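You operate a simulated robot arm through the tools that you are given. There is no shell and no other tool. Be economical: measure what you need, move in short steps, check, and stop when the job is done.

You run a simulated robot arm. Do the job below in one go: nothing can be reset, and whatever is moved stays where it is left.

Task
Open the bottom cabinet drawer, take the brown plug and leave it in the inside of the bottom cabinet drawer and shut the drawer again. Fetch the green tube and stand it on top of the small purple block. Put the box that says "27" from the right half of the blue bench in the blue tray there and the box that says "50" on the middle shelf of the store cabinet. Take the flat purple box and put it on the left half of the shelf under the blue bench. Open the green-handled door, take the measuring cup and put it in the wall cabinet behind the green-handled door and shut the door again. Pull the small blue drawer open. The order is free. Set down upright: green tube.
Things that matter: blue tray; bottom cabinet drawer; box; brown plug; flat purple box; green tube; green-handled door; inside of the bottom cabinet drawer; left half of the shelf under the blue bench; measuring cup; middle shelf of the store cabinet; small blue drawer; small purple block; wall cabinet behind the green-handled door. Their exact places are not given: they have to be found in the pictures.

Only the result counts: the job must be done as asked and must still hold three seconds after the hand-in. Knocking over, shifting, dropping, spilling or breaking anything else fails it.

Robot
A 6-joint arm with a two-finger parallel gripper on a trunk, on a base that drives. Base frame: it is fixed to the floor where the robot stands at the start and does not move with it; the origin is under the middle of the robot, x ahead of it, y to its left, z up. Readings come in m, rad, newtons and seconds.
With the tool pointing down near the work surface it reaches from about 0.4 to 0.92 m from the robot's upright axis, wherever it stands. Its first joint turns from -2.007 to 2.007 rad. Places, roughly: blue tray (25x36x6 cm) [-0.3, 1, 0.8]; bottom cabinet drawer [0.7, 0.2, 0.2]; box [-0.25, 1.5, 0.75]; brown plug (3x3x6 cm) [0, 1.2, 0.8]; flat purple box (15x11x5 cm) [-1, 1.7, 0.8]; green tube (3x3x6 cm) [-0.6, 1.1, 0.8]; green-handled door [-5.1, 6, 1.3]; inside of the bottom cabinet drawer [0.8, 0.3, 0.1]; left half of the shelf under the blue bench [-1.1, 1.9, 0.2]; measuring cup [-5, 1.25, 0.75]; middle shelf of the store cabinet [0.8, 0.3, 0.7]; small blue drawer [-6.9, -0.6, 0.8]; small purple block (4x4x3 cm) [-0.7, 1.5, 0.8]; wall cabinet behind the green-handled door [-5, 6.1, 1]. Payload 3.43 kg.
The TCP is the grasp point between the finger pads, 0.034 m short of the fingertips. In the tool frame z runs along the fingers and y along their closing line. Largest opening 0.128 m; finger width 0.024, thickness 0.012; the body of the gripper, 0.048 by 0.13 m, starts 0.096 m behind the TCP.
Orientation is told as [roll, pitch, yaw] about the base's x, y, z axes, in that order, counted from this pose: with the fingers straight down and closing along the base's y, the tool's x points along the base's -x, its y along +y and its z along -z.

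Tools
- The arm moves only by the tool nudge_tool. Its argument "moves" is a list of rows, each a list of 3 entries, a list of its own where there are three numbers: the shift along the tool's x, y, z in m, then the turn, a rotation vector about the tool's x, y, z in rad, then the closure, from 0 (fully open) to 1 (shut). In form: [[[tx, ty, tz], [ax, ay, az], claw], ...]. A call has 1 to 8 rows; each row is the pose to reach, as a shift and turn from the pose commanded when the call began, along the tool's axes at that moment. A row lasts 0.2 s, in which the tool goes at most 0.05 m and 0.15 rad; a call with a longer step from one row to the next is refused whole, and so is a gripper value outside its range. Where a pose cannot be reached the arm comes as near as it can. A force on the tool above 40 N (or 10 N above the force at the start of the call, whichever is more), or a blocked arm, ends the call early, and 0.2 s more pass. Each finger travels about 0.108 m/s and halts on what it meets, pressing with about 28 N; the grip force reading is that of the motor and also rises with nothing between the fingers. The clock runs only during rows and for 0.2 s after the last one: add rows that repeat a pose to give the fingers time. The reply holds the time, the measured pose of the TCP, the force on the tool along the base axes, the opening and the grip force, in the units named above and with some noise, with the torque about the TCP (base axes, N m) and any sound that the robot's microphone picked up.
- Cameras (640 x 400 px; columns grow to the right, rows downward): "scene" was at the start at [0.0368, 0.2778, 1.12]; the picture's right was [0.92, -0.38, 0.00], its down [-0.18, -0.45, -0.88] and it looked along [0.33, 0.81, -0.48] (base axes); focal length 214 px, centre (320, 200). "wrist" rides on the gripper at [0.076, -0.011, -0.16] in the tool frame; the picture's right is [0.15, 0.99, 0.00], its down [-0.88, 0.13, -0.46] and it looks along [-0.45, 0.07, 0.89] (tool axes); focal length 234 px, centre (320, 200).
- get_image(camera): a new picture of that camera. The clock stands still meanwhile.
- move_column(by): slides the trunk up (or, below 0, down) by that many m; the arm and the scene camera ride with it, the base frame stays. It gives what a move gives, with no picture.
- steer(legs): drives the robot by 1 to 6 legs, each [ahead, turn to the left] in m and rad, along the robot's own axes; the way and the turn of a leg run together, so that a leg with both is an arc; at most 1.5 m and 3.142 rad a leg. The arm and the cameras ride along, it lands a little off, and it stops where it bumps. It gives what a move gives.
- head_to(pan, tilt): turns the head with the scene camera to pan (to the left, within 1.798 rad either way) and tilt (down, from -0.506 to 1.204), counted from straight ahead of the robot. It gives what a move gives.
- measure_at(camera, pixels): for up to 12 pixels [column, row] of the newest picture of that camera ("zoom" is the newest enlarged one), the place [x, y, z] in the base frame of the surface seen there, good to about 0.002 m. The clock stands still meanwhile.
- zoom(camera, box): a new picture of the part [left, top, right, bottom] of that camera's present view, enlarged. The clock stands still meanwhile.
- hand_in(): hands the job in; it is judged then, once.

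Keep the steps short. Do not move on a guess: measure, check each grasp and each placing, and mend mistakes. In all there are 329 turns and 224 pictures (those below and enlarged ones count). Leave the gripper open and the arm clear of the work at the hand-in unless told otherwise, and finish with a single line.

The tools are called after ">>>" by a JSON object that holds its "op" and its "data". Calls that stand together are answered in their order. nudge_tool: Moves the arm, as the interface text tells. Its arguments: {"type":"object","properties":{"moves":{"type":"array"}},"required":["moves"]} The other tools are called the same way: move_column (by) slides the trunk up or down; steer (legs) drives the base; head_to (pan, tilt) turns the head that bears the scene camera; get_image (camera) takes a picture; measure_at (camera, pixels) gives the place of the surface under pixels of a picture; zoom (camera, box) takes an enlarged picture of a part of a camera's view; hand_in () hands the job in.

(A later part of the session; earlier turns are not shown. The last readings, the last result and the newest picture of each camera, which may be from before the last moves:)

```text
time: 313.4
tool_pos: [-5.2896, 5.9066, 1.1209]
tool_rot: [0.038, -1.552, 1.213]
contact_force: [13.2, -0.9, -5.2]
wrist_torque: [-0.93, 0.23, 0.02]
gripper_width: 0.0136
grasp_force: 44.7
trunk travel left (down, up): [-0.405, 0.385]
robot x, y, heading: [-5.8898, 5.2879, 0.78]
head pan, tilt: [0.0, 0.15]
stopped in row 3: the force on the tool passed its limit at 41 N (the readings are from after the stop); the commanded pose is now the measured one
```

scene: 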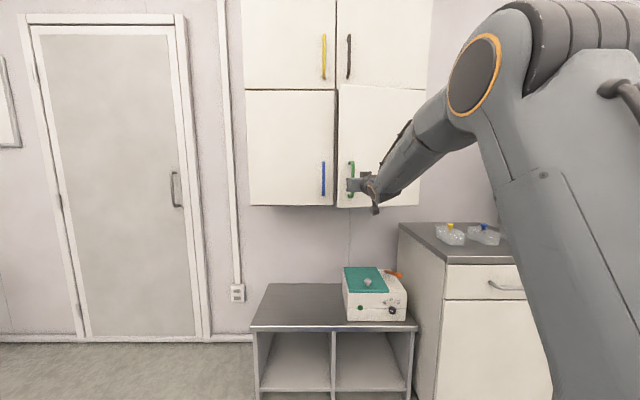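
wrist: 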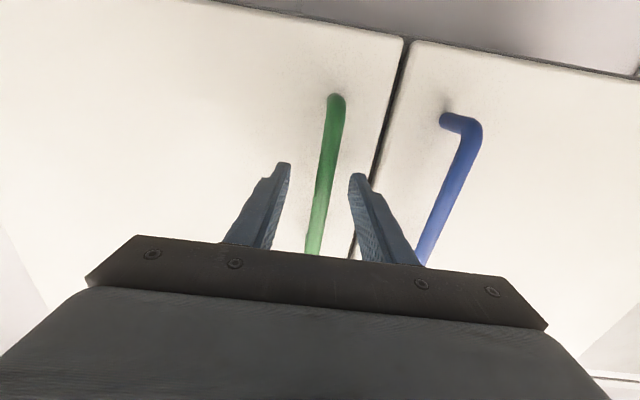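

>>> {"op": "nudge_tool", "data": {"moves": [[[0, -0.007, -0.032], [-0.1, 0, 0], 0.95], [[0, -0.0172, -0.0632], [-0.2, 0, 0], 0.95], [[0, -0.0305, -0.0931], [-0.3, 0, 0], 0.95]]}}

>>> {"op": "get_image", "data": {"camera": "scene"}}

```text
time: 314.2
tool_pos: [-5.2872, 5.8094, 1.1215]
tool_rot: [0.312, -1.549, 1.24]
contact_force: [22.7, 2.6, -22.4]
wrist_torque: [-0.84, -0.6, -0.3]
gripper_width: 0.0139
grasp_force: 44.9
trunk travel left (down, up): [-0.405, 0.385]
robot x, y, heading: [-5.8864, 5.2811, 0.778]
head pan, tilt: [0.0, 0.15]
```

```text
92 pictures are left
```

scene: 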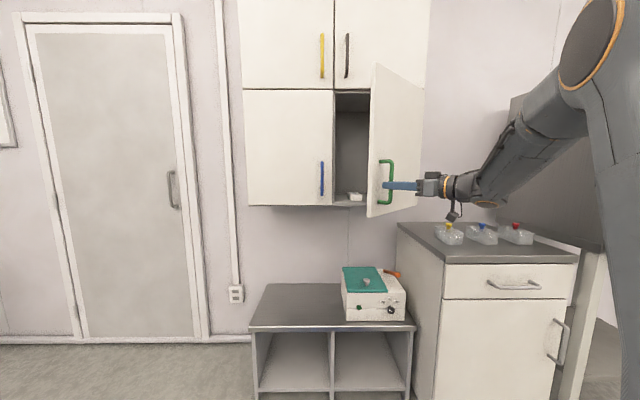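

>>> {"op": "nudge_tool", "data": {"moves": [[[0, -0.007, -0.032], [-0.1, 0, 0], 0.95], [[0, -0.0172, -0.0632], [-0.2, 0, 0], 0.95], [[0, -0.0305, -0.0931], [-0.3, 0, 0], 0.95]]}}

>>> {"op": "get_image", "data": {"camera": "scene"}}

```text
time: 315.0
tool_pos: [-5.2589, 5.7184, 1.1215]
tool_rot: [0.637, -1.548, 1.218]
contact_force: [13.6, 7.6, -32.0]
wrist_torque: [-0.3, -1.12, -0.03]
gripper_width: 0.0139
grasp_force: 44.8
trunk travel left (down, up): [-0.405, 0.385]
robot x, y, heading: [-5.8885, 5.2827, 0.787]
head pan, tilt: [0.0, 0.15]
```

```text
91 pictures are left
```

scene: 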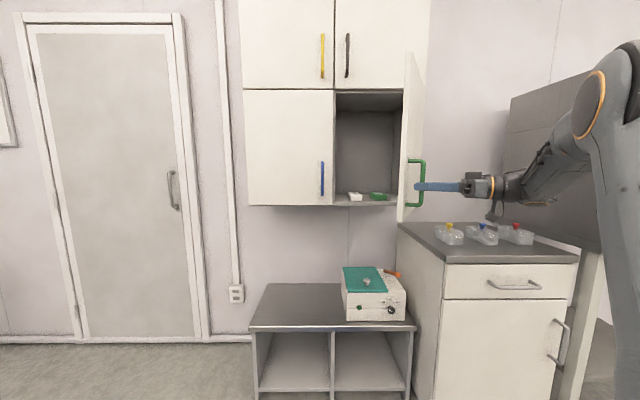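

>>> {"op": "nudge_tool", "data": {"moves": [[[0.003, -0.007, -0.032], [-0.1, 0, 0], 0.95], [[0.004, -0.0172, -0.0632], [-0.2, 0, 0], 0.95], [[0.004, -0.0305, -0.0931], [-0.3, 0, 0], 0.95], [[0.004, -0.0468, -0.1218], [-0.4, 0, 0], 0.95]]}}

>>> {"op": "get_image", "data": {"camera": "scene"}}

```text
time: 316.0
tool_pos: [-5.2114, 5.6432, 1.1216]
tool_rot: [0.931, -1.554, 1.192]
contact_force: [-1.7, -0.9, -20.0]
wrist_torque: [1.35, -0.39, 0.13]
gripper_width: 0.0138
grasp_force: 45.0
out of reach, approached as far as the arm can: row 3, 4
trunk travel left (down, up): [-0.405, 0.385]
robot x, y, heading: [-5.887, 5.2869, 0.784]
head pan, tilt: [0.0, 0.15]
```

```text
90 pictures are left
```

scene: 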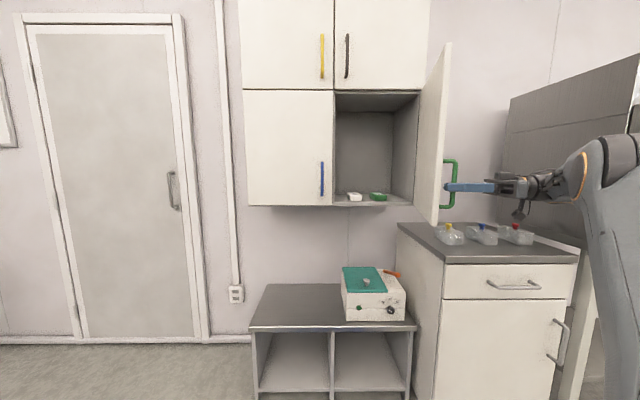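

>>> {"op": "nudge_tool", "data": {"moves": [[[0, 0, 0], [0, 0, 0], 0.7], [[0, 0, 0], [0, 0, 0], 0.55], [[0, 0, -0.02], [0, 0, 0], 0.55], [[0, 0, -0.045], [0, 0, 0], 0.55], [[0, 0, -0.07], [0, 0, 0], 0.55]]}}

>>> {"op": "get_image", "data": {"camera": "scene"}}

```text
time: 317.2
tool_pos: [-5.1845, 5.6214, 1.1176]
tool_rot: [0.582, -1.549, 1.5]
contact_force: [0.2, 0.7, 0.1]
wrist_torque: [-0.01, -0.04, 0.02]
gripper_width: 0.0575
grasp_force: 0.1
out of reach, approached as far as the arm can: row 3, 4, 5
trunk travel left (down, up): [-0.405, 0.385]
robot x, y, heading: [-5.8891, 5.2841, 0.784]
head pan, tilt: [0.0, 0.15]
```

```text
89 pictures are left
```

scene: 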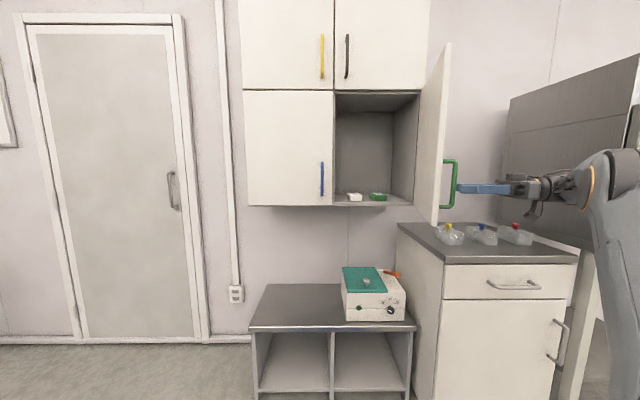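

>>> {"op": "measure_at", "data": {"camera": "scene", "pixels": [[600, 165], [545, 185], [590, 190], [520, 130], [610, 230], [465, 188], [450, 180], [435, 150]]}}

```text
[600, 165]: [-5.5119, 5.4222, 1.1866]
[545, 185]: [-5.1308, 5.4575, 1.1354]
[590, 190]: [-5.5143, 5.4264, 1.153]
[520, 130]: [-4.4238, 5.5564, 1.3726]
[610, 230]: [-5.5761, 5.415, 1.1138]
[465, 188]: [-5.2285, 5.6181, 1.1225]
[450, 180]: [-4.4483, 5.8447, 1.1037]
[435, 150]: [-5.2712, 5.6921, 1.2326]
```

>>> {"op": "steer", "data": {"legs": [[0, -0.15]]}}

>>> {"op": "steer", "data": {"legs": [[-0.3, 0]]}}

>>> {"op": "get_image", "data": {"camera": "scene"}}

```text
time: 318.2
tool_pos: [-5.1437, 5.5148, 1.117]
tool_rot: [0.591, -1.549, 1.343]
contact_force: [-0.3, 0.5, -0.5]
wrist_torque: [-0.01, -0.01, -0.04]
gripper_width: 0.0577
grasp_force: 0.1
trunk travel left (down, up): [-0.405, 0.385]
robot x, y, heading: [-5.8853, 5.2808, 0.637]
head pan, tilt: [0.0, 0.15]
```

```text
time: 320.2
tool_pos: [-5.3845, 5.3365, 1.1181]
tool_rot: [0.589, -1.551, 1.345]
contact_force: [-0.6, -0.3, 0.5]
wrist_torque: [0.0, -0.03, 0.01]
gripper_width: 0.0578
grasp_force: 0.1
trunk travel left (down, up): [-0.405, 0.385]
robot x, y, heading: [-6.1299, 5.103, 0.637]
head pan, tilt: [0.0, 0.15]
```

```text
88 pictures are left
```

scene: 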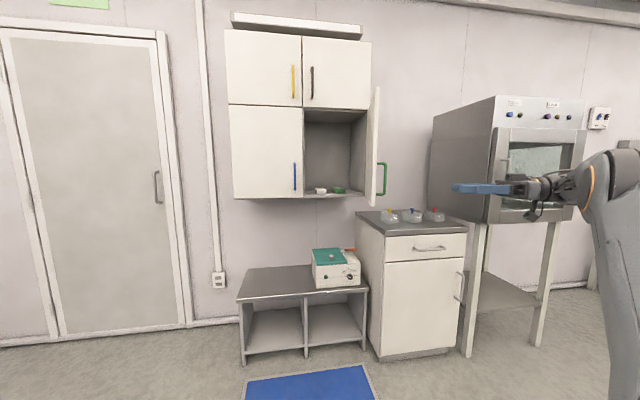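

>>> {"op": "zoom", "data": {"camera": "scene", "box": [290, 90, 400, 215]}}

>>> {"op": "measure_at", "data": {"camera": "scene", "pixels": [[320, 190], [338, 190], [330, 180], [310, 192], [350, 193], [305, 150], [340, 150], [358, 150], [374, 150], [374, 100], [330, 110], [360, 192]]}}

```text
3.20 times, centred on (345, 152) of scene
```

zoom: 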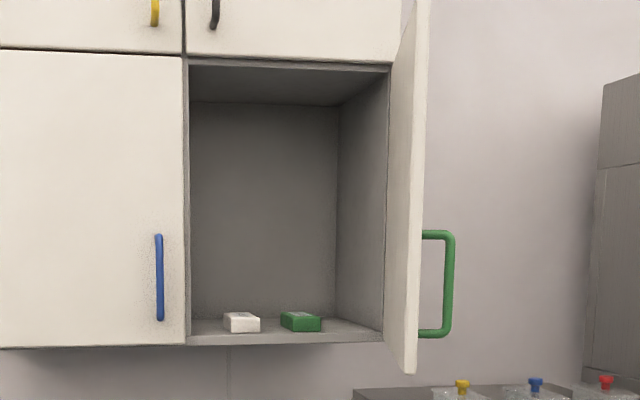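

```text
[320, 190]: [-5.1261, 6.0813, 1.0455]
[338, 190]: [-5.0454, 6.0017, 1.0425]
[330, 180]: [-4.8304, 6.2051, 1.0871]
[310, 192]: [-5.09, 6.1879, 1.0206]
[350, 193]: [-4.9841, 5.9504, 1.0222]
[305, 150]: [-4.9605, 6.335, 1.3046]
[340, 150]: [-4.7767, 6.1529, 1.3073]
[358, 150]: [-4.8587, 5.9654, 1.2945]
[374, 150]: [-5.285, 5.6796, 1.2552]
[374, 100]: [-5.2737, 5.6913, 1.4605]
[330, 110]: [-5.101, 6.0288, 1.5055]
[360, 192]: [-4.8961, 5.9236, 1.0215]
```

>>> {"op": "nudge_tool", "data": {"moves": [[[0, 0.017, 0.0248], [0.144, 0, 0], 0.5], [[0, 0.034, 0.0495], [0.288, 0, 0], 0.5], [[0, 0.051, 0.0742], [0.432, 0, 0], 0.5], [[0, 0.068, 0.099], [0.577, 0, 0], 0.5], [[0, 0.085, 0.1237], [0.721, 0, 0], 0.5], [[0, 0.102, 0.1485], [0.865, 0, 0], 0.5], [[0, 0.119, 0.1732], [1.009, 0, 0], 0.5], [[0, 0.136, 0.198], [1.154, 0, 0], 0.5]]}}

>>> {"op": "get_image", "data": {"camera": "scene"}}

```text
time: 322.0
tool_pos: [-5.5812, 5.4726, 1.1144]
tool_rot: [-0.519, -1.547, 1.299]
contact_force: [1.1, -0.6, -0.5]
wrist_torque: [-0.03, -0.01, 0.03]
gripper_width: 0.0635
grasp_force: 0.2
trunk travel left (down, up): [-0.405, 0.385]
robot x, y, heading: [-6.1288, 5.1061, 0.633]
head pan, tilt: [0.0, 0.15]
```

```text
86 pictures are left
```

scene: 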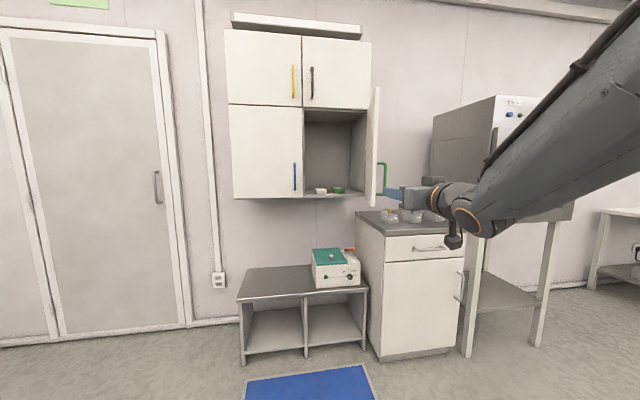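

>>> {"op": "steer", "data": {"legs": [[0, -1.42], [1.2, 0], [1.2, 0], [1.16, 0], [0, -1.57]]}}

>>> {"op": "head_to", "data": {"pan": 0.0, "tilt": 0.3}}

>>> {"op": "get_image", "data": {"camera": "scene"}}

```text
time: 346.5
tool_pos: [-4.0568, 2.1884, 1.1163]
tool_rot: [-0.57, -1.548, -1.635]
contact_force: [0.6, -0.2, -1.1]
wrist_torque: [0.0, 0.0, 0.01]
gripper_width: 0.0639
grasp_force: 0.1
trunk travel left (down, up): [-0.405, 0.385]
robot x, y, heading: [-3.5713, 2.6392, -2.345]
head pan, tilt: [0.0, 0.15]
```

```text
time: 347.2
tool_pos: [-4.0573, 2.1896, 1.1163]
tool_rot: [-0.566, -1.551, -1.638]
contact_force: [-0.1, -0.2, -0.2]
wrist_torque: [0.01, -0.02, 0.01]
gripper_width: 0.0641
grasp_force: 0.0
trunk travel left (down, up): [-0.405, 0.385]
robot x, y, heading: [-3.5745, 2.6414, -2.346]
head pan, tilt: [0.0, 0.3]
```

```text
85 pictures are left
```

scene: 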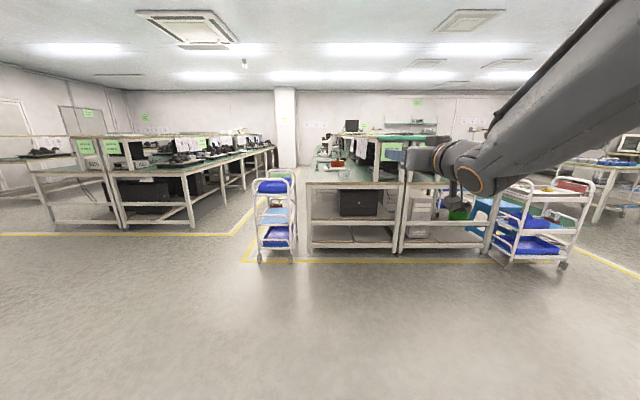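

>>> {"op": "steer", "data": {"legs": [[1.3, -0.01]]}}

>>> {"op": "head_to", "data": {"pan": 0.0, "tilt": 0.6}}

>>> {"op": "get_image", "data": {"camera": "scene"}}

```text
time: 353.8
tool_pos: [-4.9789, 1.2567, 1.1173]
tool_rot: [-0.569, -1.551, -1.638]
contact_force: [0.0, -0.8, -1.0]
wrist_torque: [0.0, 0.02, -0.01]
gripper_width: 0.0638
grasp_force: 0.1
trunk travel left (down, up): [-0.405, 0.385]
robot x, y, heading: [-4.4935, 1.7025, -2.352]
head pan, tilt: [0.0, 0.3]
```

```text
time: 354.6
tool_pos: [-4.9786, 1.2564, 1.1174]
tool_rot: [-0.566, -1.55, -1.642]
contact_force: [0.1, -0.3, 0.4]
wrist_torque: [0.01, -0.02, -0.02]
gripper_width: 0.0639
grasp_force: 0.1
trunk travel left (down, up): [-0.405, 0.385]
robot x, y, heading: [-4.4926, 1.7037, -2.346]
head pan, tilt: [0.0, 0.6]
```

```text
84 pictures are left
```

scene: 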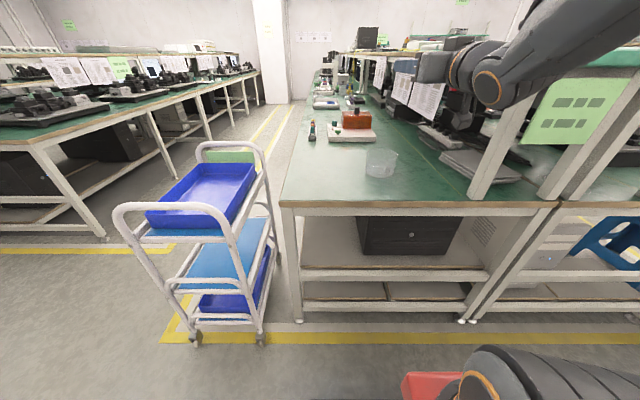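

>>> {"op": "zoom", "data": {"camera": "scene", "box": [350, 135, 420, 190]}}

>>> {"op": "measure_at", "data": {"camera": "zoom", "pixels": [[280, 140], [280, 180], [280, 260], [280, 330], [280, 350], [150, 250], [420, 250], [280, 300], [200, 300], [370, 300]]}}

>>> {"op": "measure_at", "data": {"camera": "scene", "pixels": [[490, 170], [480, 195], [405, 90], [430, 100], [400, 80], [280, 200], [400, 205], [550, 200], [440, 70], [500, 120], [430, 50], [350, 45]]}}

```text
7.27 times, centred on (385, 162) of scene
```

zoom: 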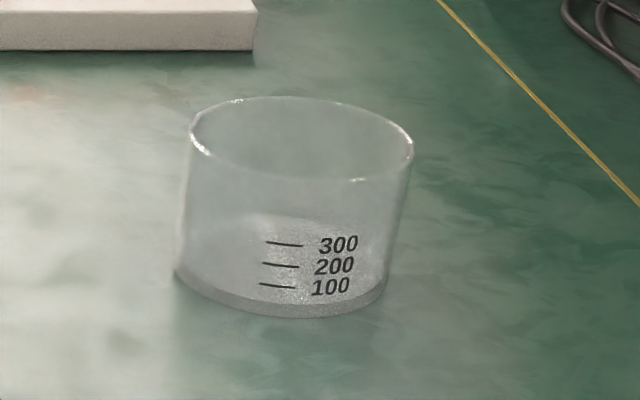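

```text
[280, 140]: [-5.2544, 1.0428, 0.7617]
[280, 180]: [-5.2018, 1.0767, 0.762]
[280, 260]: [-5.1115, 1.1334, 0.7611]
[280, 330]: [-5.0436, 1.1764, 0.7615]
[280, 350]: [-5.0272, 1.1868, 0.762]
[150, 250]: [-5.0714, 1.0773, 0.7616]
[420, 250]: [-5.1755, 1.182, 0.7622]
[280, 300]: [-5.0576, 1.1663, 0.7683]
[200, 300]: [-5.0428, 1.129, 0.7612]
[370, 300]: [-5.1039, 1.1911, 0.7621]
```

```text
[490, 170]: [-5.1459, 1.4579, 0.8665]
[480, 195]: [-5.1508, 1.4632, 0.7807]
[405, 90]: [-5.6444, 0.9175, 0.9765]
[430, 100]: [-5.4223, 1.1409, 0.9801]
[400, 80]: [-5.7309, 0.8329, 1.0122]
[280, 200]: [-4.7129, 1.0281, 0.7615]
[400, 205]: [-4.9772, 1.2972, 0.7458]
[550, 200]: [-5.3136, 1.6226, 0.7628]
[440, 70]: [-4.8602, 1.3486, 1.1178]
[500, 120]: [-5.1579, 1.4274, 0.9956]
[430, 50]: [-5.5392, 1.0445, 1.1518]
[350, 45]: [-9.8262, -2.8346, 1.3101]
```

>>> {"op": "nudge_tool", "data": {"moves": [[[0.0, -0.004, 0.01], [0.025, 0.137, 0], 0.3], [[0.03, -0.008, 0.03], [0.05, 0.273, 0], 0.1], [[0.065, -0.012, 0.06], [0.074, 0.41, 0], 0.0], [[0.1, -0.016, 0.09], [0.099, 0.547, 0], 0.0], [[0.135, -0.02, 0.122], [0.123, 0.683, 0], 0.0], [[0.167, -0.022, 0.154], [0.148, 0.82, 0], 0.0]]}}

>>> {"op": "get_image", "data": {"camera": "wrist"}}

>>> {"op": "get_image", "data": {"camera": "scene"}}

```text
time: 356.0
tool_pos: [-5.0783, 1.1777, 0.9638]
tool_rot: [-0.069, -0.844, -2.261]
contact_force: [0.3, 0.3, -0.3]
wrist_torque: [-0.01, 0.03, 0.02]
gripper_width: 0.1279
grasp_force: 0.1
out of reach, approached as far as the arm can: row 6
trunk travel left (down, up): [-0.405, 0.385]
robot x, y, heading: [-4.4919, 1.7051, -2.353]
head pan, tilt: [0.0, 0.6]
```

```text
82 pictures are left
```

wrist: 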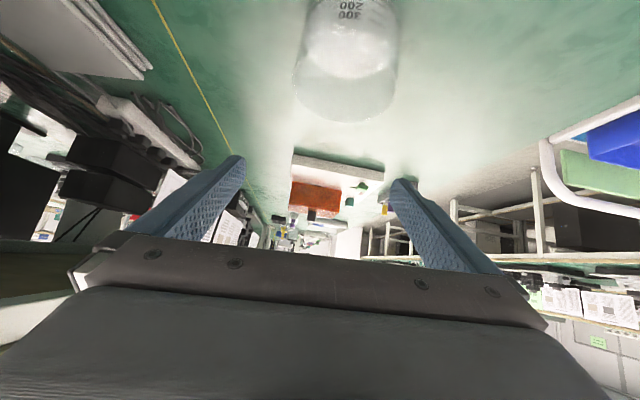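

```text
81 pictures are left
```

scene: 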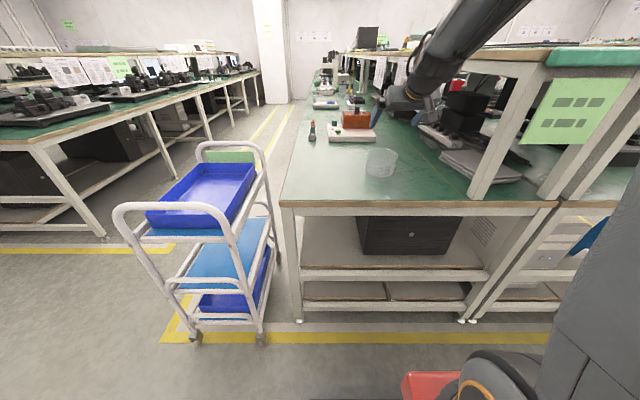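

>>> {"op": "steer", "data": {"legs": [[0.15, 0.0]]}}

>>> {"op": "get_image", "data": {"camera": "wrist"}}

>>> {"op": "get_image", "data": {"camera": "scene"}}

```text
time: 357.4
tool_pos: [-5.1845, 1.0698, 0.9648]
tool_rot: [-0.072, -0.844, -2.26]
contact_force: [0.0, -0.6, -0.7]
wrist_torque: [-0.02, -0.01, 0.03]
gripper_width: 0.128
grasp_force: 0.0
trunk travel left (down, up): [-0.405, 0.385]
robot x, y, heading: [-4.597, 1.5999, -2.348]
head pan, tilt: [0.0, 0.6]
```

```text
80 pictures are left
```

wrist: 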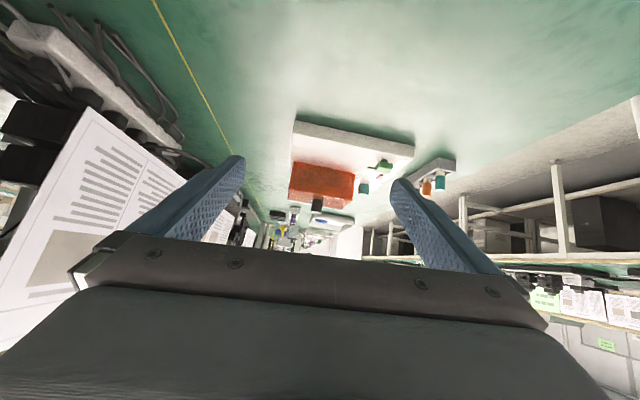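

```text
79 pictures are left
```

scene: 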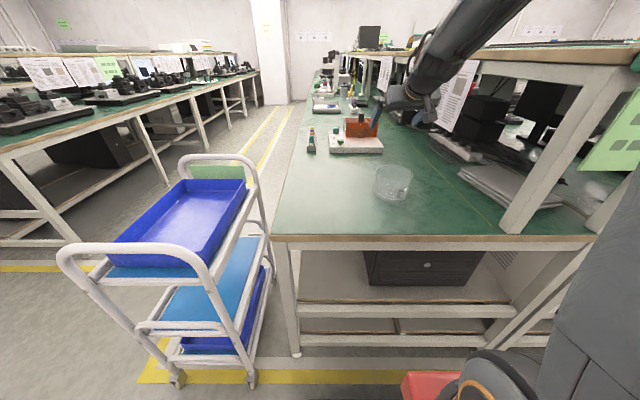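

>>> {"op": "zoom", "data": {"camera": "scene", "box": [360, 155, 425, 210]}}

>>> {"op": "measure_at", "data": {"camera": "zoom", "pixels": [[140, 270], [160, 310], [220, 340], [280, 352], [340, 342], [400, 310], [415, 290], [150, 250]]}}

```text
7.27 times, centred on (392, 182) of scene
```

zoom: 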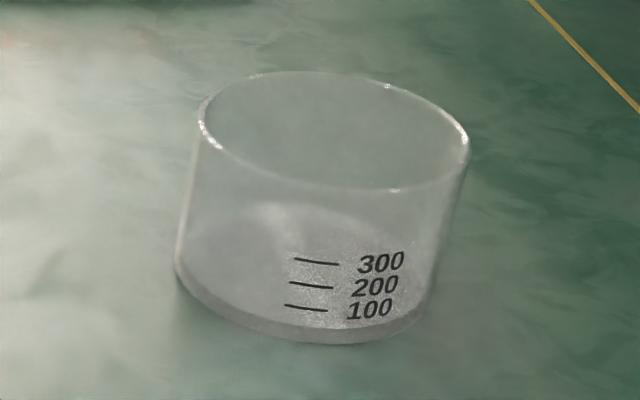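

```text
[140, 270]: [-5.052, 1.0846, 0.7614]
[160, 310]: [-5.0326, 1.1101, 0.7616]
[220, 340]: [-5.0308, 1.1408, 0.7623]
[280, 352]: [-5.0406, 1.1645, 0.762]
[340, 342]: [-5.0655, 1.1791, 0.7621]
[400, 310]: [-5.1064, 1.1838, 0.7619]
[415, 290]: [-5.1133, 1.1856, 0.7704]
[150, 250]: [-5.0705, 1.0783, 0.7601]
```

>>> {"op": "nudge_tool", "data": {"moves": [[[0.035, 0.008, -0.017], [0, 0, 0.021], 0], [[0.07, 0.016, -0.034], [0.001, 0, 0.043], 0], [[0.1055, 0.024, -0.051], [0.002, 0, 0.064], 0]]}}

>>> {"op": "get_image", "data": {"camera": "wrist"}}

>>> {"op": "get_image", "data": {"camera": "scene"}}

```text
time: 358.2
tool_pos: [-5.0934, 1.1366, 0.9161]
tool_rot: [-0.001, -0.846, -2.357]
contact_force: [-0.4, 0.9, -0.3]
wrist_torque: [-0.03, 0.04, 0.01]
gripper_width: 0.1283
grasp_force: 0.0
trunk travel left (down, up): [-0.405, 0.385]
robot x, y, heading: [-4.6018, 1.6004, -2.351]
head pan, tilt: [0.0, 0.6]
```

```text
77 pictures are left
```

wrist: 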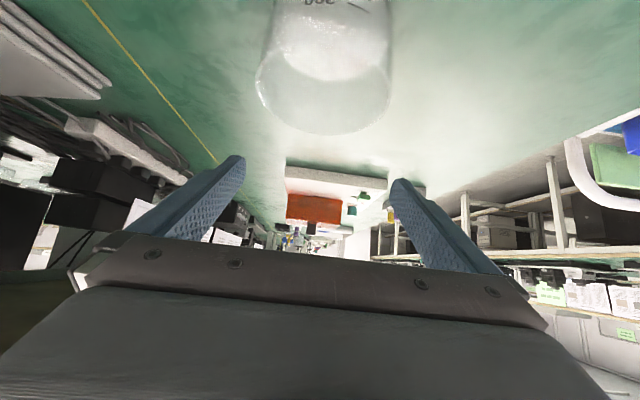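

```text
76 pictures are left
```

scene: 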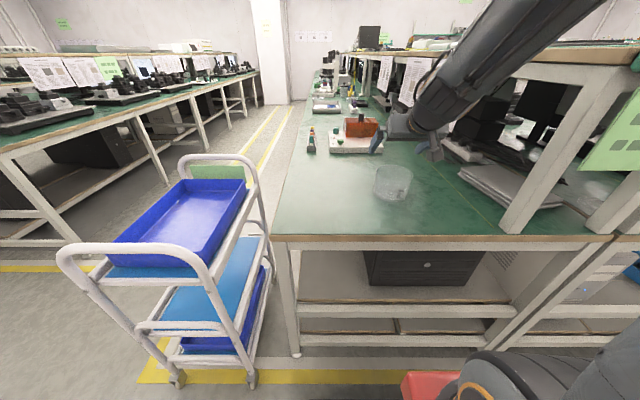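

>>> {"op": "nudge_tool", "data": {"moves": [[[0.0262, 0, 0.0232], [0, 0, 0], 0], [[0.045, 0, 0.0398], [0, 0, 0], 0]]}}

>>> {"op": "zoom", "data": {"camera": "scene", "box": [350, 100, 460, 210]}}

>>> {"op": "get_image", "data": {"camera": "wrist"}}

```text
time: 358.8
tool_pos: [-5.0842, 1.1339, 0.8616]
tool_rot: [-0.173, -0.807, -2.068]
contact_force: [-1.7, -0.3, -0.9]
wrist_torque: [0.03, -0.07, 0.06]
gripper_width: 0.128
grasp_force: 0.1
out of reach, approached as far as the arm can: row 1, 2
trunk travel left (down, up): [-0.405, 0.385]
robot x, y, heading: [-4.6021, 1.5979, -2.348]
head pan, tilt: [0.0, 0.6]
```

```text
3.64 times, centred on (405, 155) of scene
```

zoom: 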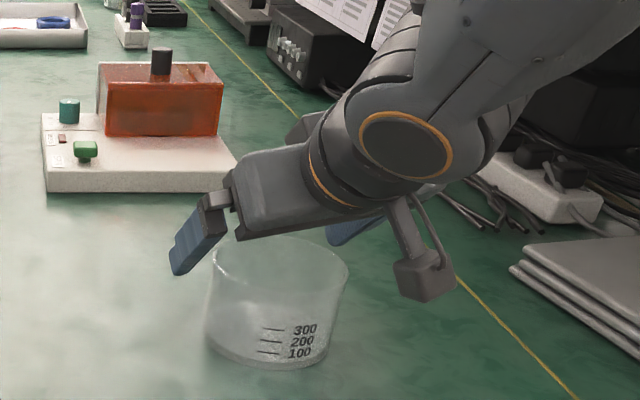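

```text
74 pictures are left
```

wrist: 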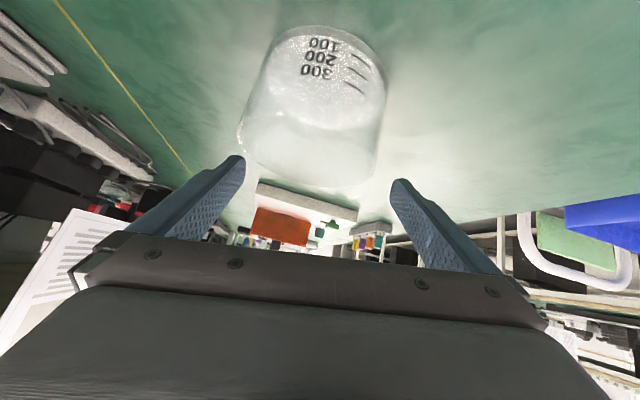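

>>> {"op": "move_column", "data": {"by": 0.15}}

>>> {"op": "nudge_tool", "data": {"moves": [[[0, 0, 0], [0.005, 0.075, 0.068], 0], [[0, 0, 0], [0.01, 0.15, 0.135], 0], [[0, 0, 0], [0.015, 0.224, 0.203], 0]]}}

```text
time: 360.5
tool_pos: [-5.0922, 1.133, 1.0173]
tool_rot: [0.001, -0.847, -2.356]
contact_force: [0.1, 0.8, 0.0]
wrist_torque: [0.01, -0.04, 0.0]
gripper_width: 0.1278
grasp_force: 0.0
trunk travel left (down, up): [-0.555, 0.235]
robot x, y, heading: [-4.5999, 1.5963, -2.348]
head pan, tilt: [0.0, 0.6]
```

```text
time: 361.3
tool_pos: [-5.0864, 1.1197, 1.0217]
tool_rot: [0.28, -0.67, -2.647]
contact_force: [-0.4, 2.9, -1.1]
wrist_torque: [-0.17, 0.03, 0.04]
gripper_width: 0.128
grasp_force: 0.0
out of reach, approached as far as the arm can: row 1, 2, 3
trunk travel left (down, up): [-0.555, 0.235]
robot x, y, heading: [-4.5972, 1.5969, -2.348]
head pan, tilt: [0.0, 0.6]
```

>>> {"op": "nudge_tool", "data": {"moves": [[[0, 0, 0], [0.005, 0.01, -0.1], 0], [[0, 0, 0], [0.01, 0.023, -0.205], 0]]}}

```text
time: 361.9
tool_pos: [-5.0905, 1.1286, 1.0166]
tool_rot: [0.012, -0.662, -2.299]
contact_force: [0.1, 0.6, -0.4]
wrist_torque: [-0.01, -0.03, 0.0]
gripper_width: 0.1279
grasp_force: 0.1
trunk travel left (down, up): [-0.555, 0.235]
robot x, y, heading: [-4.5988, 1.5951, -2.353]
head pan, tilt: [0.0, 0.6]
```

>>> {"op": "nudge_tool", "data": {"moves": [[[0.025, -0.004, 0.03], [0, 0, 0], 0], [[0.05, -0.008, 0.06], [0, 0, 0], 0], [[0.074, -0.011, 0.09], [0, 0, 0], 0]]}}

>>> {"op": "get_image", "data": {"camera": "wrist"}}

>>> {"op": "zoom", "data": {"camera": "scene", "box": [340, 100, 460, 230]}}

```text
time: 362.7
tool_pos: [-5.093, 1.1367, 0.8971]
tool_rot: [-0.031, -0.656, -2.219]
contact_force: [-0.9, -0.9, 2.1]
wrist_torque: [0.0, -0.17, -0.12]
gripper_width: 0.1281
grasp_force: 0.1
trunk travel left (down, up): [-0.555, 0.235]
robot x, y, heading: [-4.6014, 1.5964, -2.351]
head pan, tilt: [0.0, 0.6]
```

```text
73 pictures are left
```

wrist: 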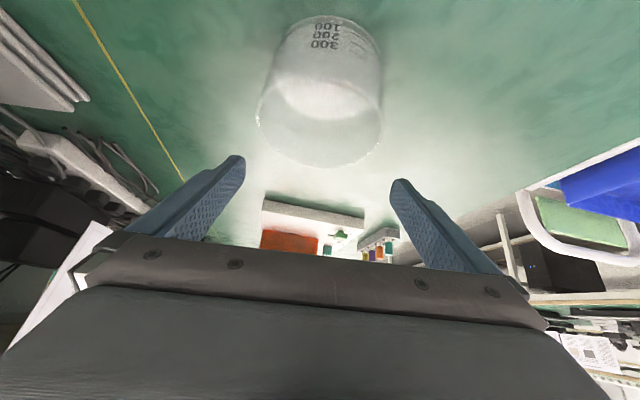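

```text
3.08 times, centred on (400, 165) of scene
```

zoom: 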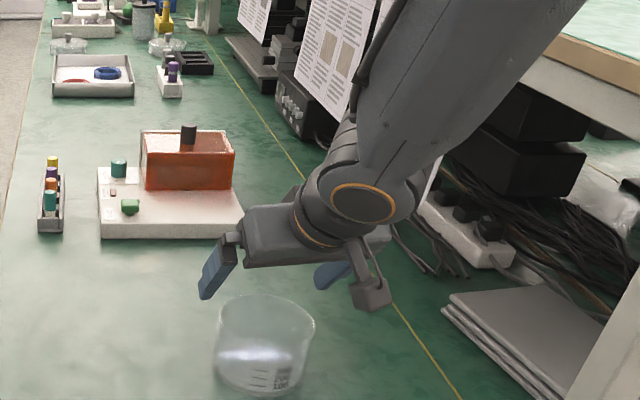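

>>> {"op": "nudge_tool", "data": {"moves": [[[0, 0, 0], [0, 0, 0], 0], [[0, 0, 0], [0, 0, 0], 0]]}}

>>> {"op": "measure_at", "data": {"camera": "zoom", "pixels": [[380, 100], [440, 60], [500, 30], [340, 60], [335, 120], [365, 200], [560, 60], [460, 120], [530, 60], [300, 60]]}}

```text
time: 363.3
tool_pos: [-5.0954, 1.1367, 0.898]
tool_rot: [0.014, -0.662, -2.301]
contact_force: [0.1, -0.5, -0.5]
wrist_torque: [0.02, 0.01, -0.03]
gripper_width: 0.128
grasp_force: 0.1
trunk travel left (down, up): [-0.555, 0.235]
robot x, y, heading: [-4.6026, 1.5996, -2.347]
head pan, tilt: [0.0, 0.6]
```

```text
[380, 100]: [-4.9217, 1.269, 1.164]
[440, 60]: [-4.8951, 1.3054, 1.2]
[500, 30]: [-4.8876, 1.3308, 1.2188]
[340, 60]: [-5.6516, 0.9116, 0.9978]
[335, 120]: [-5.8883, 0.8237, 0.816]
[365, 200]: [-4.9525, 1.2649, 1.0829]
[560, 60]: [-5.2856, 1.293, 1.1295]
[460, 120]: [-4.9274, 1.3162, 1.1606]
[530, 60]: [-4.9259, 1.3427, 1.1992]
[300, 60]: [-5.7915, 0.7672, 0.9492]
```

>>> {"op": "nudge_tool", "data": {"moves": [[[0.0185, -0.001, 0.0237], [0, 0, 0], 0], [[0.0325, -0.001, 0.0417], [0, 0, 0], 0], [[0.0325, -0.001, 0.0417], [0, 0, 0], 0]]}}

>>> {"op": "get_image", "data": {"camera": "wrist"}}

>>> {"op": "zoom", "data": {"camera": "scene", "box": [340, 120, 460, 230]}}

```text
time: 364.1
tool_pos: [-5.0955, 1.138, 0.8457]
tool_rot: [0.015, -0.663, -2.3]
contact_force: [0.0, -0.5, 0.4]
wrist_torque: [0.0, 0.0, 0.02]
gripper_width: 0.1281
grasp_force: 0.1
trunk travel left (down, up): [-0.555, 0.235]
robot x, y, heading: [-4.5976, 1.5989, -2.35]
head pan, tilt: [0.0, 0.6]
```

```text
71 pictures are left
```

wrist: 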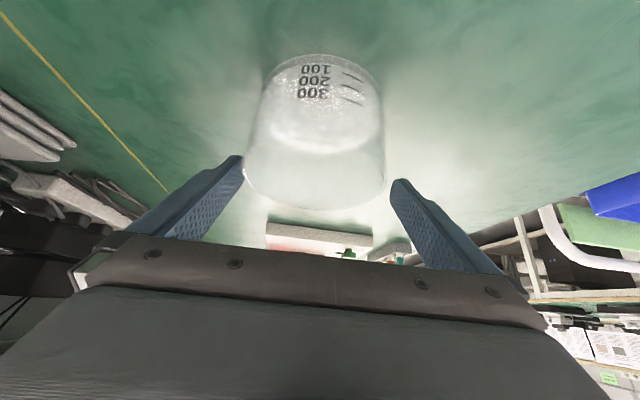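

```text
3.64 times, centred on (400, 175) of scene
```

zoom: 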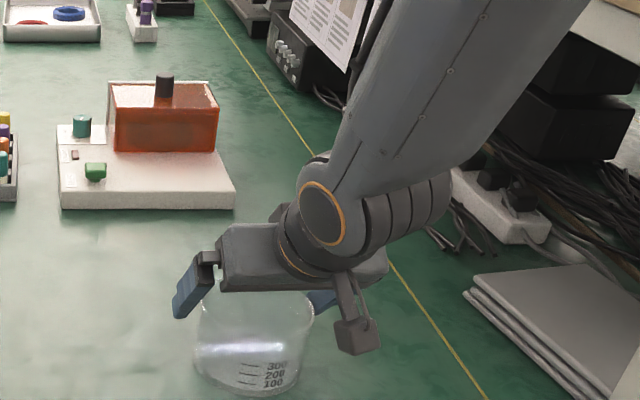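

>>> {"op": "nudge_tool", "data": {"moves": [[[0.0135, -0.002, 0.0175], [0, 0, 0], 0], [[0.0258, -0.002, 0.0331], [0, 0, 0], 0], [[0.0258, -0.002, 0.0331], [0, 0, 0], 0]]}}

>>> {"op": "get_image", "data": {"camera": "wrist"}}

```text
time: 364.9
tool_pos: [-5.0953, 1.1387, 0.8033]
tool_rot: [0.015, -0.662, -2.299]
contact_force: [-0.4, -0.1, 0.3]
wrist_torque: [0.0, 0.02, 0.0]
gripper_width: 0.1279
grasp_force: 0.0
trunk travel left (down, up): [-0.555, 0.235]
robot x, y, heading: [-4.6023, 1.5956, -2.348]
head pan, tilt: [0.0, 0.6]
```

```text
69 pictures are left
```

wrist: 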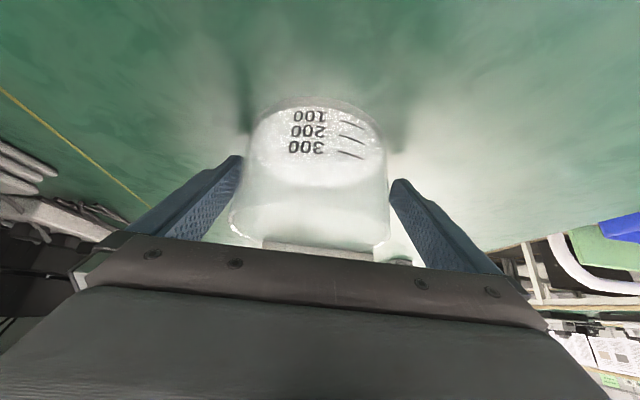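

>>> {"op": "nudge_tool", "data": {"moves": [[[0, 0, 0], [0, 0, 0], 0.1], [[0, 0, 0], [0, 0, 0], 0.18], [[0, 0, 0], [0, 0, 0], 0.25], [[0, 0, 0], [0, 0, 0], 0.25]]}}

>>> {"op": "nudge_tool", "data": {"moves": [[[-0.0062, 0, -0.0079], [0, 0, 0], 0.25], [[-0.0185, 0, -0.0237], [0, 0, 0], 0.25]]}}

>>> {"op": "zoom", "data": {"camera": "scene", "box": [340, 120, 460, 230]}}

```text
time: 365.9
tool_pos: [-5.0967, 1.1376, 0.8042]
tool_rot: [0.014, -0.663, -2.3]
contact_force: [0.1, -1.2, -0.6]
wrist_torque: [0.05, 0.06, -0.01]
gripper_width: 0.1116
grasp_force: 28.8
trunk travel left (down, up): [-0.555, 0.235]
robot x, y, heading: [-4.6027, 1.5978, -2.354]
head pan, tilt: [0.0, 0.6]
```

```text
time: 366.5
tool_pos: [-5.0969, 1.1386, 0.8341]
tool_rot: [0.014, -0.664, -2.301]
contact_force: [-0.5, -0.3, -2.3]
wrist_torque: [0.03, -0.01, -0.03]
gripper_width: 0.1118
grasp_force: 28.1
trunk travel left (down, up): [-0.555, 0.235]
robot x, y, heading: [-4.5974, 1.5998, -2.352]
head pan, tilt: [0.0, 0.6]
```

```text
3.64 times, centred on (400, 175) of scene
```

zoom: 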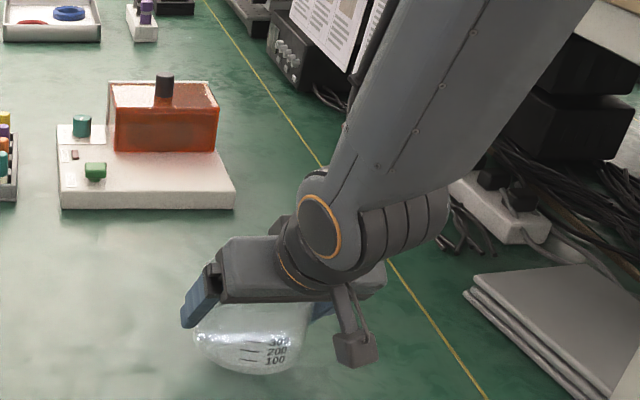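

>>> {"op": "nudge_tool", "data": {"moves": [[[-0.0246, 0, -0.0316], [0, 0, 0], 0.25], [[-0.0492, 0, -0.0632], [0, 0, 0], 0.25], [[-0.0738, 0, -0.0947], [0, 0, 0], 0.25]]}}

>>> {"op": "steer", "data": {"legs": [[-1.45, 0]]}}

>>> {"op": "get_image", "data": {"camera": "wrist"}}

```text
time: 367.3
tool_pos: [-5.1004, 1.1394, 0.9541]
tool_rot: [0.058, -0.668, -2.361]
contact_force: [0.3, 1.6, -3.5]
wrist_torque: [-0.02, 0.12, 0.22]
gripper_width: 0.1117
grasp_force: 28.0
trunk travel left (down, up): [-0.555, 0.235]
robot x, y, heading: [-4.5982, 1.5957, -2.352]
head pan, tilt: [0.0, 0.6]
```

```text
time: 374.6
tool_pos: [-4.0661, 2.1871, 0.9537]
tool_rot: [0.015, -0.663, -2.296]
contact_force: [0.1, -0.4, -2.1]
wrist_torque: [0.02, -0.03, 0.0]
gripper_width: 0.1116
grasp_force: 28.7
trunk travel left (down, up): [-0.555, 0.235]
robot x, y, heading: [-3.5699, 2.646, -2.346]
head pan, tilt: [0.0, 0.6]
```

```text
67 pictures are left
```

wrist: 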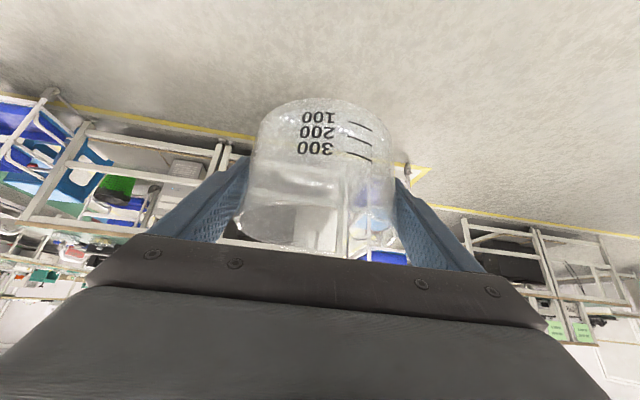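

>>> {"op": "steer", "data": {"legs": [[0, -1.58], [1.2, 0], [1.2, 0], [1.1, 0], [0, -1.57]]}}

>>> {"op": "head_to", "data": {"pan": 0.0, "tilt": 0.35}}

>>> {"op": "get_image", "data": {"camera": "scene"}}

```text
time: 399.4
tool_pos: [-5.6521, 5.5214, 0.953]
tool_rot: [0.014, -0.664, 0.854]
contact_force: [0.3, -0.6, -1.9]
wrist_torque: [0.0, 0.0, -0.01]
gripper_width: 0.1115
grasp_force: 28.2
trunk travel left (down, up): [-0.555, 0.235]
robot x, y, heading: [-6.1451, 5.06, 0.805]
head pan, tilt: [0.0, 0.6]
```

```text
time: 400.1
tool_pos: [-5.6527, 5.5219, 0.952]
tool_rot: [0.013, -0.663, 0.856]
contact_force: [0.1, 0.1, -2.4]
wrist_torque: [-0.02, 0.03, 0.0]
gripper_width: 0.1113
grasp_force: 27.4
trunk travel left (down, up): [-0.555, 0.235]
robot x, y, heading: [-6.1471, 5.0579, 0.804]
head pan, tilt: [0.0, 0.351]
```

```text
66 pictures are left
```

scene: 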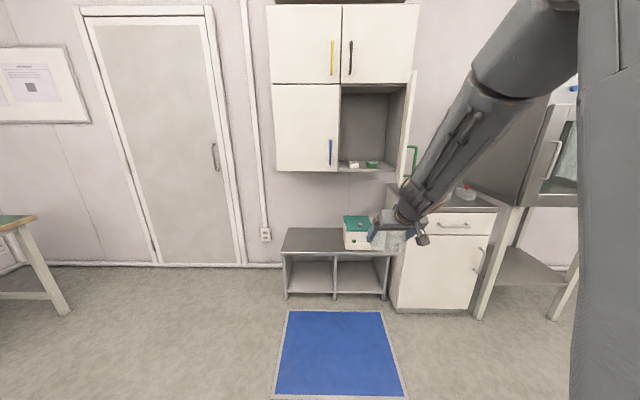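

>>> {"op": "measure_at", "data": {"camera": "scene", "pixels": [[335, 252], [335, 260], [290, 295], [440, 260], [400, 260], [340, 350], [340, 310], [415, 80], [405, 140], [355, 162], [372, 163], [410, 160]]}}

>>> {"op": "move_column", "data": {"by": 0.235}}

```text
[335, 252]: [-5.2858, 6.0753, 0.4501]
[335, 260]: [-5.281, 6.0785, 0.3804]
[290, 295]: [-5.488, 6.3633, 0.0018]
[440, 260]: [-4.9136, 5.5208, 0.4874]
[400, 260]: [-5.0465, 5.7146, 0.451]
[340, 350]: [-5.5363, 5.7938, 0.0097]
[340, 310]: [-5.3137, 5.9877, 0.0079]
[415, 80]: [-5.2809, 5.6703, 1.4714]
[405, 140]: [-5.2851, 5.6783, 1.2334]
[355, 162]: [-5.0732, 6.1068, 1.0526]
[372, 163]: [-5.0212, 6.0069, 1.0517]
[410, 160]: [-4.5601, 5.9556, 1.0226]
```

```text
time: 402.6
tool_pos: [-5.6525, 5.5225, 1.1872]
tool_rot: [0.014, -0.663, 0.856]
contact_force: [-0.6, 0.3, -2.1]
wrist_torque: [-0.07, 0.03, -0.02]
gripper_width: 0.1114
grasp_force: 28.3
trunk travel left (down, up): [-0.79, 0.0]
robot x, y, heading: [-6.1461, 5.0577, 0.807]
head pan, tilt: [0.0, 0.351]
```

>>> {"op": "steer", "data": {"legs": [[0, -0.022], [0.5, 0]]}}

>>> {"op": "get_image", "data": {"camera": "scene"}}

```text
time: 405.9
tool_pos: [-5.2785, 5.8585, 1.1897]
tool_rot: [0.014, -0.664, 0.823]
contact_force: [-0.1, -0.5, -2.9]
wrist_torque: [-0.02, 0.02, -0.01]
gripper_width: 0.1114
grasp_force: 27.9
trunk travel left (down, up): [-0.79, 0.0]
robot x, y, heading: [-5.7867, 5.4129, 0.773]
head pan, tilt: [0.0, 0.351]
```

```text
65 pictures are left
```

scene: 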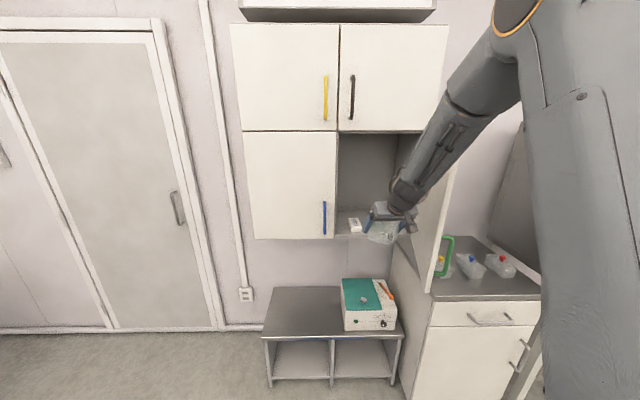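

>>> {"op": "measure_at", "data": {"camera": "scene", "pixels": [[400, 195], [440, 130], [470, 90], [500, 60], [520, 15], [550, 100], [450, 180], [438, 250], [530, 200]]}}

```text
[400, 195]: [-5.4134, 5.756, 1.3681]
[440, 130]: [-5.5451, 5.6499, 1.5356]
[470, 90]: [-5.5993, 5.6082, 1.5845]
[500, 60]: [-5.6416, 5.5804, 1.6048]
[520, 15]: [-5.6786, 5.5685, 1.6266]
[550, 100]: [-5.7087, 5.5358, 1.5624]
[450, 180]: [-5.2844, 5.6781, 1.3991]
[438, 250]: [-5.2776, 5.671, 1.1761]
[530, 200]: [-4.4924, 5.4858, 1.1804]
```

>>> {"op": "steer", "data": {"legs": [[0.26, 0.008]]}}

>>> {"op": "get_image", "data": {"camera": "scene"}}

>>> {"op": "get_image", "data": {"camera": "wrist"}}

```text
time: 407.7
tool_pos: [-5.1017, 6.0448, 1.188]
tool_rot: [0.014, -0.663, 0.832]
contact_force: [-0.4, -1.1, -1.8]
wrist_torque: [0.0, -0.01, 0.03]
gripper_width: 0.1113
grasp_force: 28.1
trunk travel left (down, up): [-0.79, 0.0]
robot x, y, heading: [-5.6016, 5.5906, 0.782]
head pan, tilt: [0.0, 0.351]
```

```text
64 pictures are left
```

scene: 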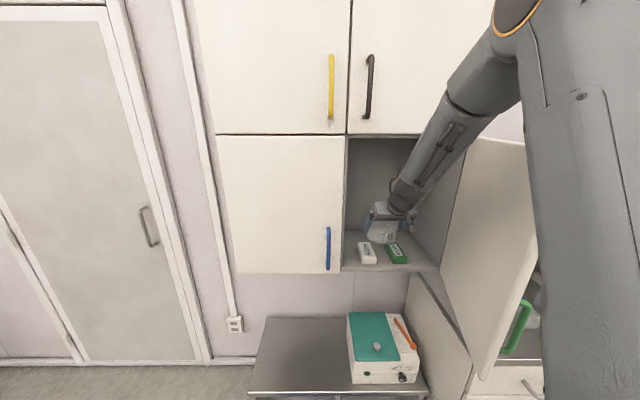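

```text
63 pictures are left
```

wrist: 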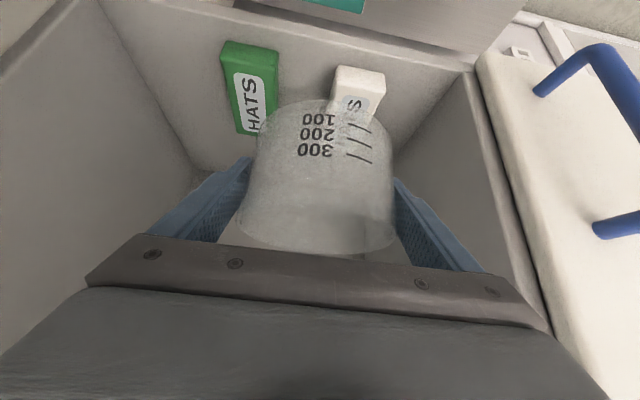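

>>> {"op": "zoom", "data": {"camera": "scene", "box": [335, 190, 445, 275]}}

>>> {"op": "measure_at", "data": {"camera": "zoom", "pixels": [[150, 305], [230, 300], [180, 355], [260, 345], [310, 270], [400, 340], [340, 345], [345, 280], [500, 330], [120, 330]]}}

```text
4.71 times, centred on (390, 232) of scene
```

zoom: 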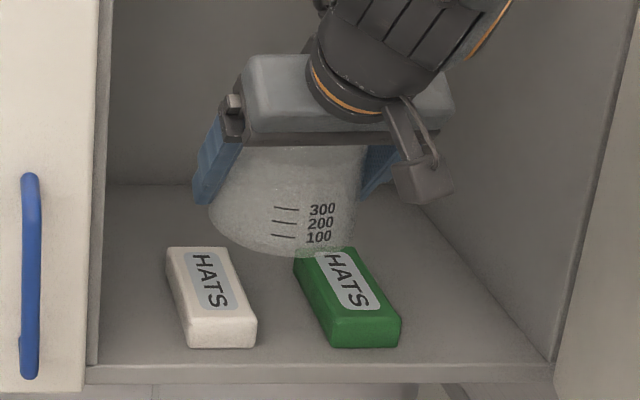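

```text
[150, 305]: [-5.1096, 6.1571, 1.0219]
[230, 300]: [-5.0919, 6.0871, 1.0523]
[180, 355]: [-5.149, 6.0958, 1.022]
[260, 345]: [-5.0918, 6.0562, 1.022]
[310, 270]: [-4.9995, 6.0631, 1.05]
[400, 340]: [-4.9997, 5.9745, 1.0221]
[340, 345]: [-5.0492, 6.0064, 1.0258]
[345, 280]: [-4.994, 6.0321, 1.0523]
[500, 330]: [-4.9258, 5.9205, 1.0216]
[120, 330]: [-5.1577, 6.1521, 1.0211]
```

>>> {"op": "nudge_tool", "data": {"moves": [[[-0.0234, -0.0055, 0.031], [0.006, 0, 0.007], 0.25], [[-0.0468, -0.011, 0.062], [0.012, 0, 0.015], 0.25], [[-0.0702, -0.0164, 0.093], [0.017, 0, 0.022], 0.25], [[-0.0936, -0.0219, 0.124], [0.023, 0, 0.03], 0.25], [[-0.117, -0.0274, 0.155], [0.029, 0, 0.037], 0.25]]}}

>>> {"op": "zoom", "data": {"camera": "scene", "box": [335, 130, 465, 275]}}

>>> {"op": "get_image", "data": {"camera": "wrist"}}

```text
time: 408.9
tool_pos: [-4.9526, 6.1577, 1.1368]
tool_rot: [0.031, -0.672, 0.785]
contact_force: [0.1, -0.5, -1.8]
wrist_torque: [-0.03, 0.02, -0.03]
gripper_width: 0.1112
grasp_force: 28.2
out of reach, approached as far as the arm can: row 5
trunk travel left (down, up): [-0.79, 0.0]
robot x, y, heading: [-5.6012, 5.5918, 0.782]
head pan, tilt: [0.0, 0.351]
```

```text
2.76 times, centred on (400, 202) of scene
```

zoom: 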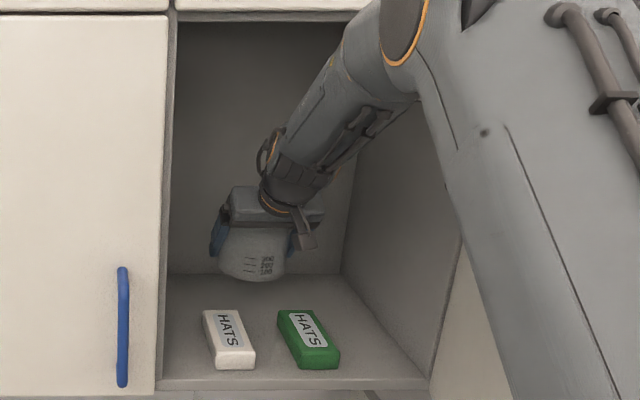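

```text
60 pictures are left
```

wrist: 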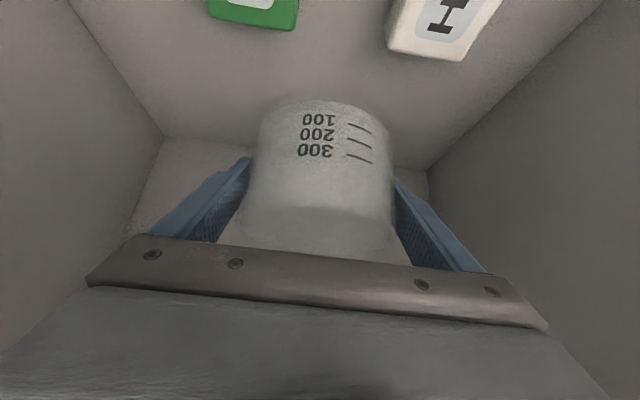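

>>> {"op": "nudge_tool", "data": {"moves": [[[0.0372, 0, 0.0281], [0, 0, 0], 0.25], [[0.0495, 0, 0.0438], [0, 0, 0], 0.25]]}}

>>> {"op": "zoom", "data": {"camera": "scene", "box": [335, 130, 465, 275]}}

```text
time: 409.5
tool_pos: [-4.9617, 6.152, 1.0697]
tool_rot: [0.015, -0.663, 0.787]
contact_force: [0.0, -0.3, -2.3]
wrist_torque: [-0.04, 0.01, -0.01]
gripper_width: 0.1114
grasp_force: 27.6
trunk travel left (down, up): [-0.79, 0.0]
robot x, y, heading: [-5.6032, 5.593, 0.781]
head pan, tilt: [0.0, 0.351]
```

```text
2.76 times, centred on (400, 202) of scene
```

zoom: 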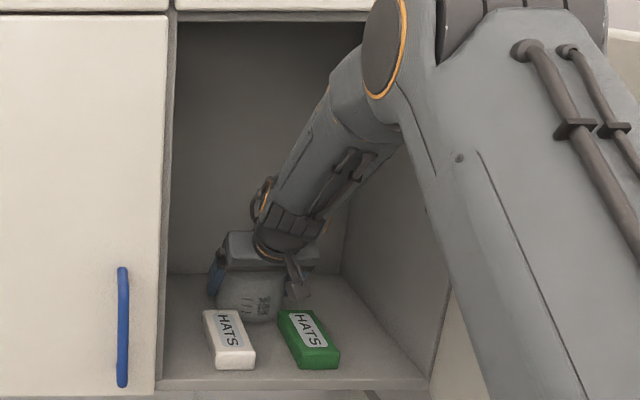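

>>> {"op": "nudge_tool", "data": {"moves": [[[0.002, 0, 0.0026], [0, 0, 0], 0.25], [[0.0034, 0, 0.0043], [0, 0, 0], 0.25]]}}

```text
time: 410.1
tool_pos: [-4.9634, 6.1505, 1.0648]
tool_rot: [0.014, -0.664, 0.784]
contact_force: [0.9, 0.0, -0.8]
wrist_torque: [-0.08, -0.04, 0.02]
gripper_width: 0.1113
grasp_force: 28.2
trunk travel left (down, up): [-0.79, 0.0]
robot x, y, heading: [-5.6043, 5.5928, 0.784]
head pan, tilt: [0.0, 0.351]
```

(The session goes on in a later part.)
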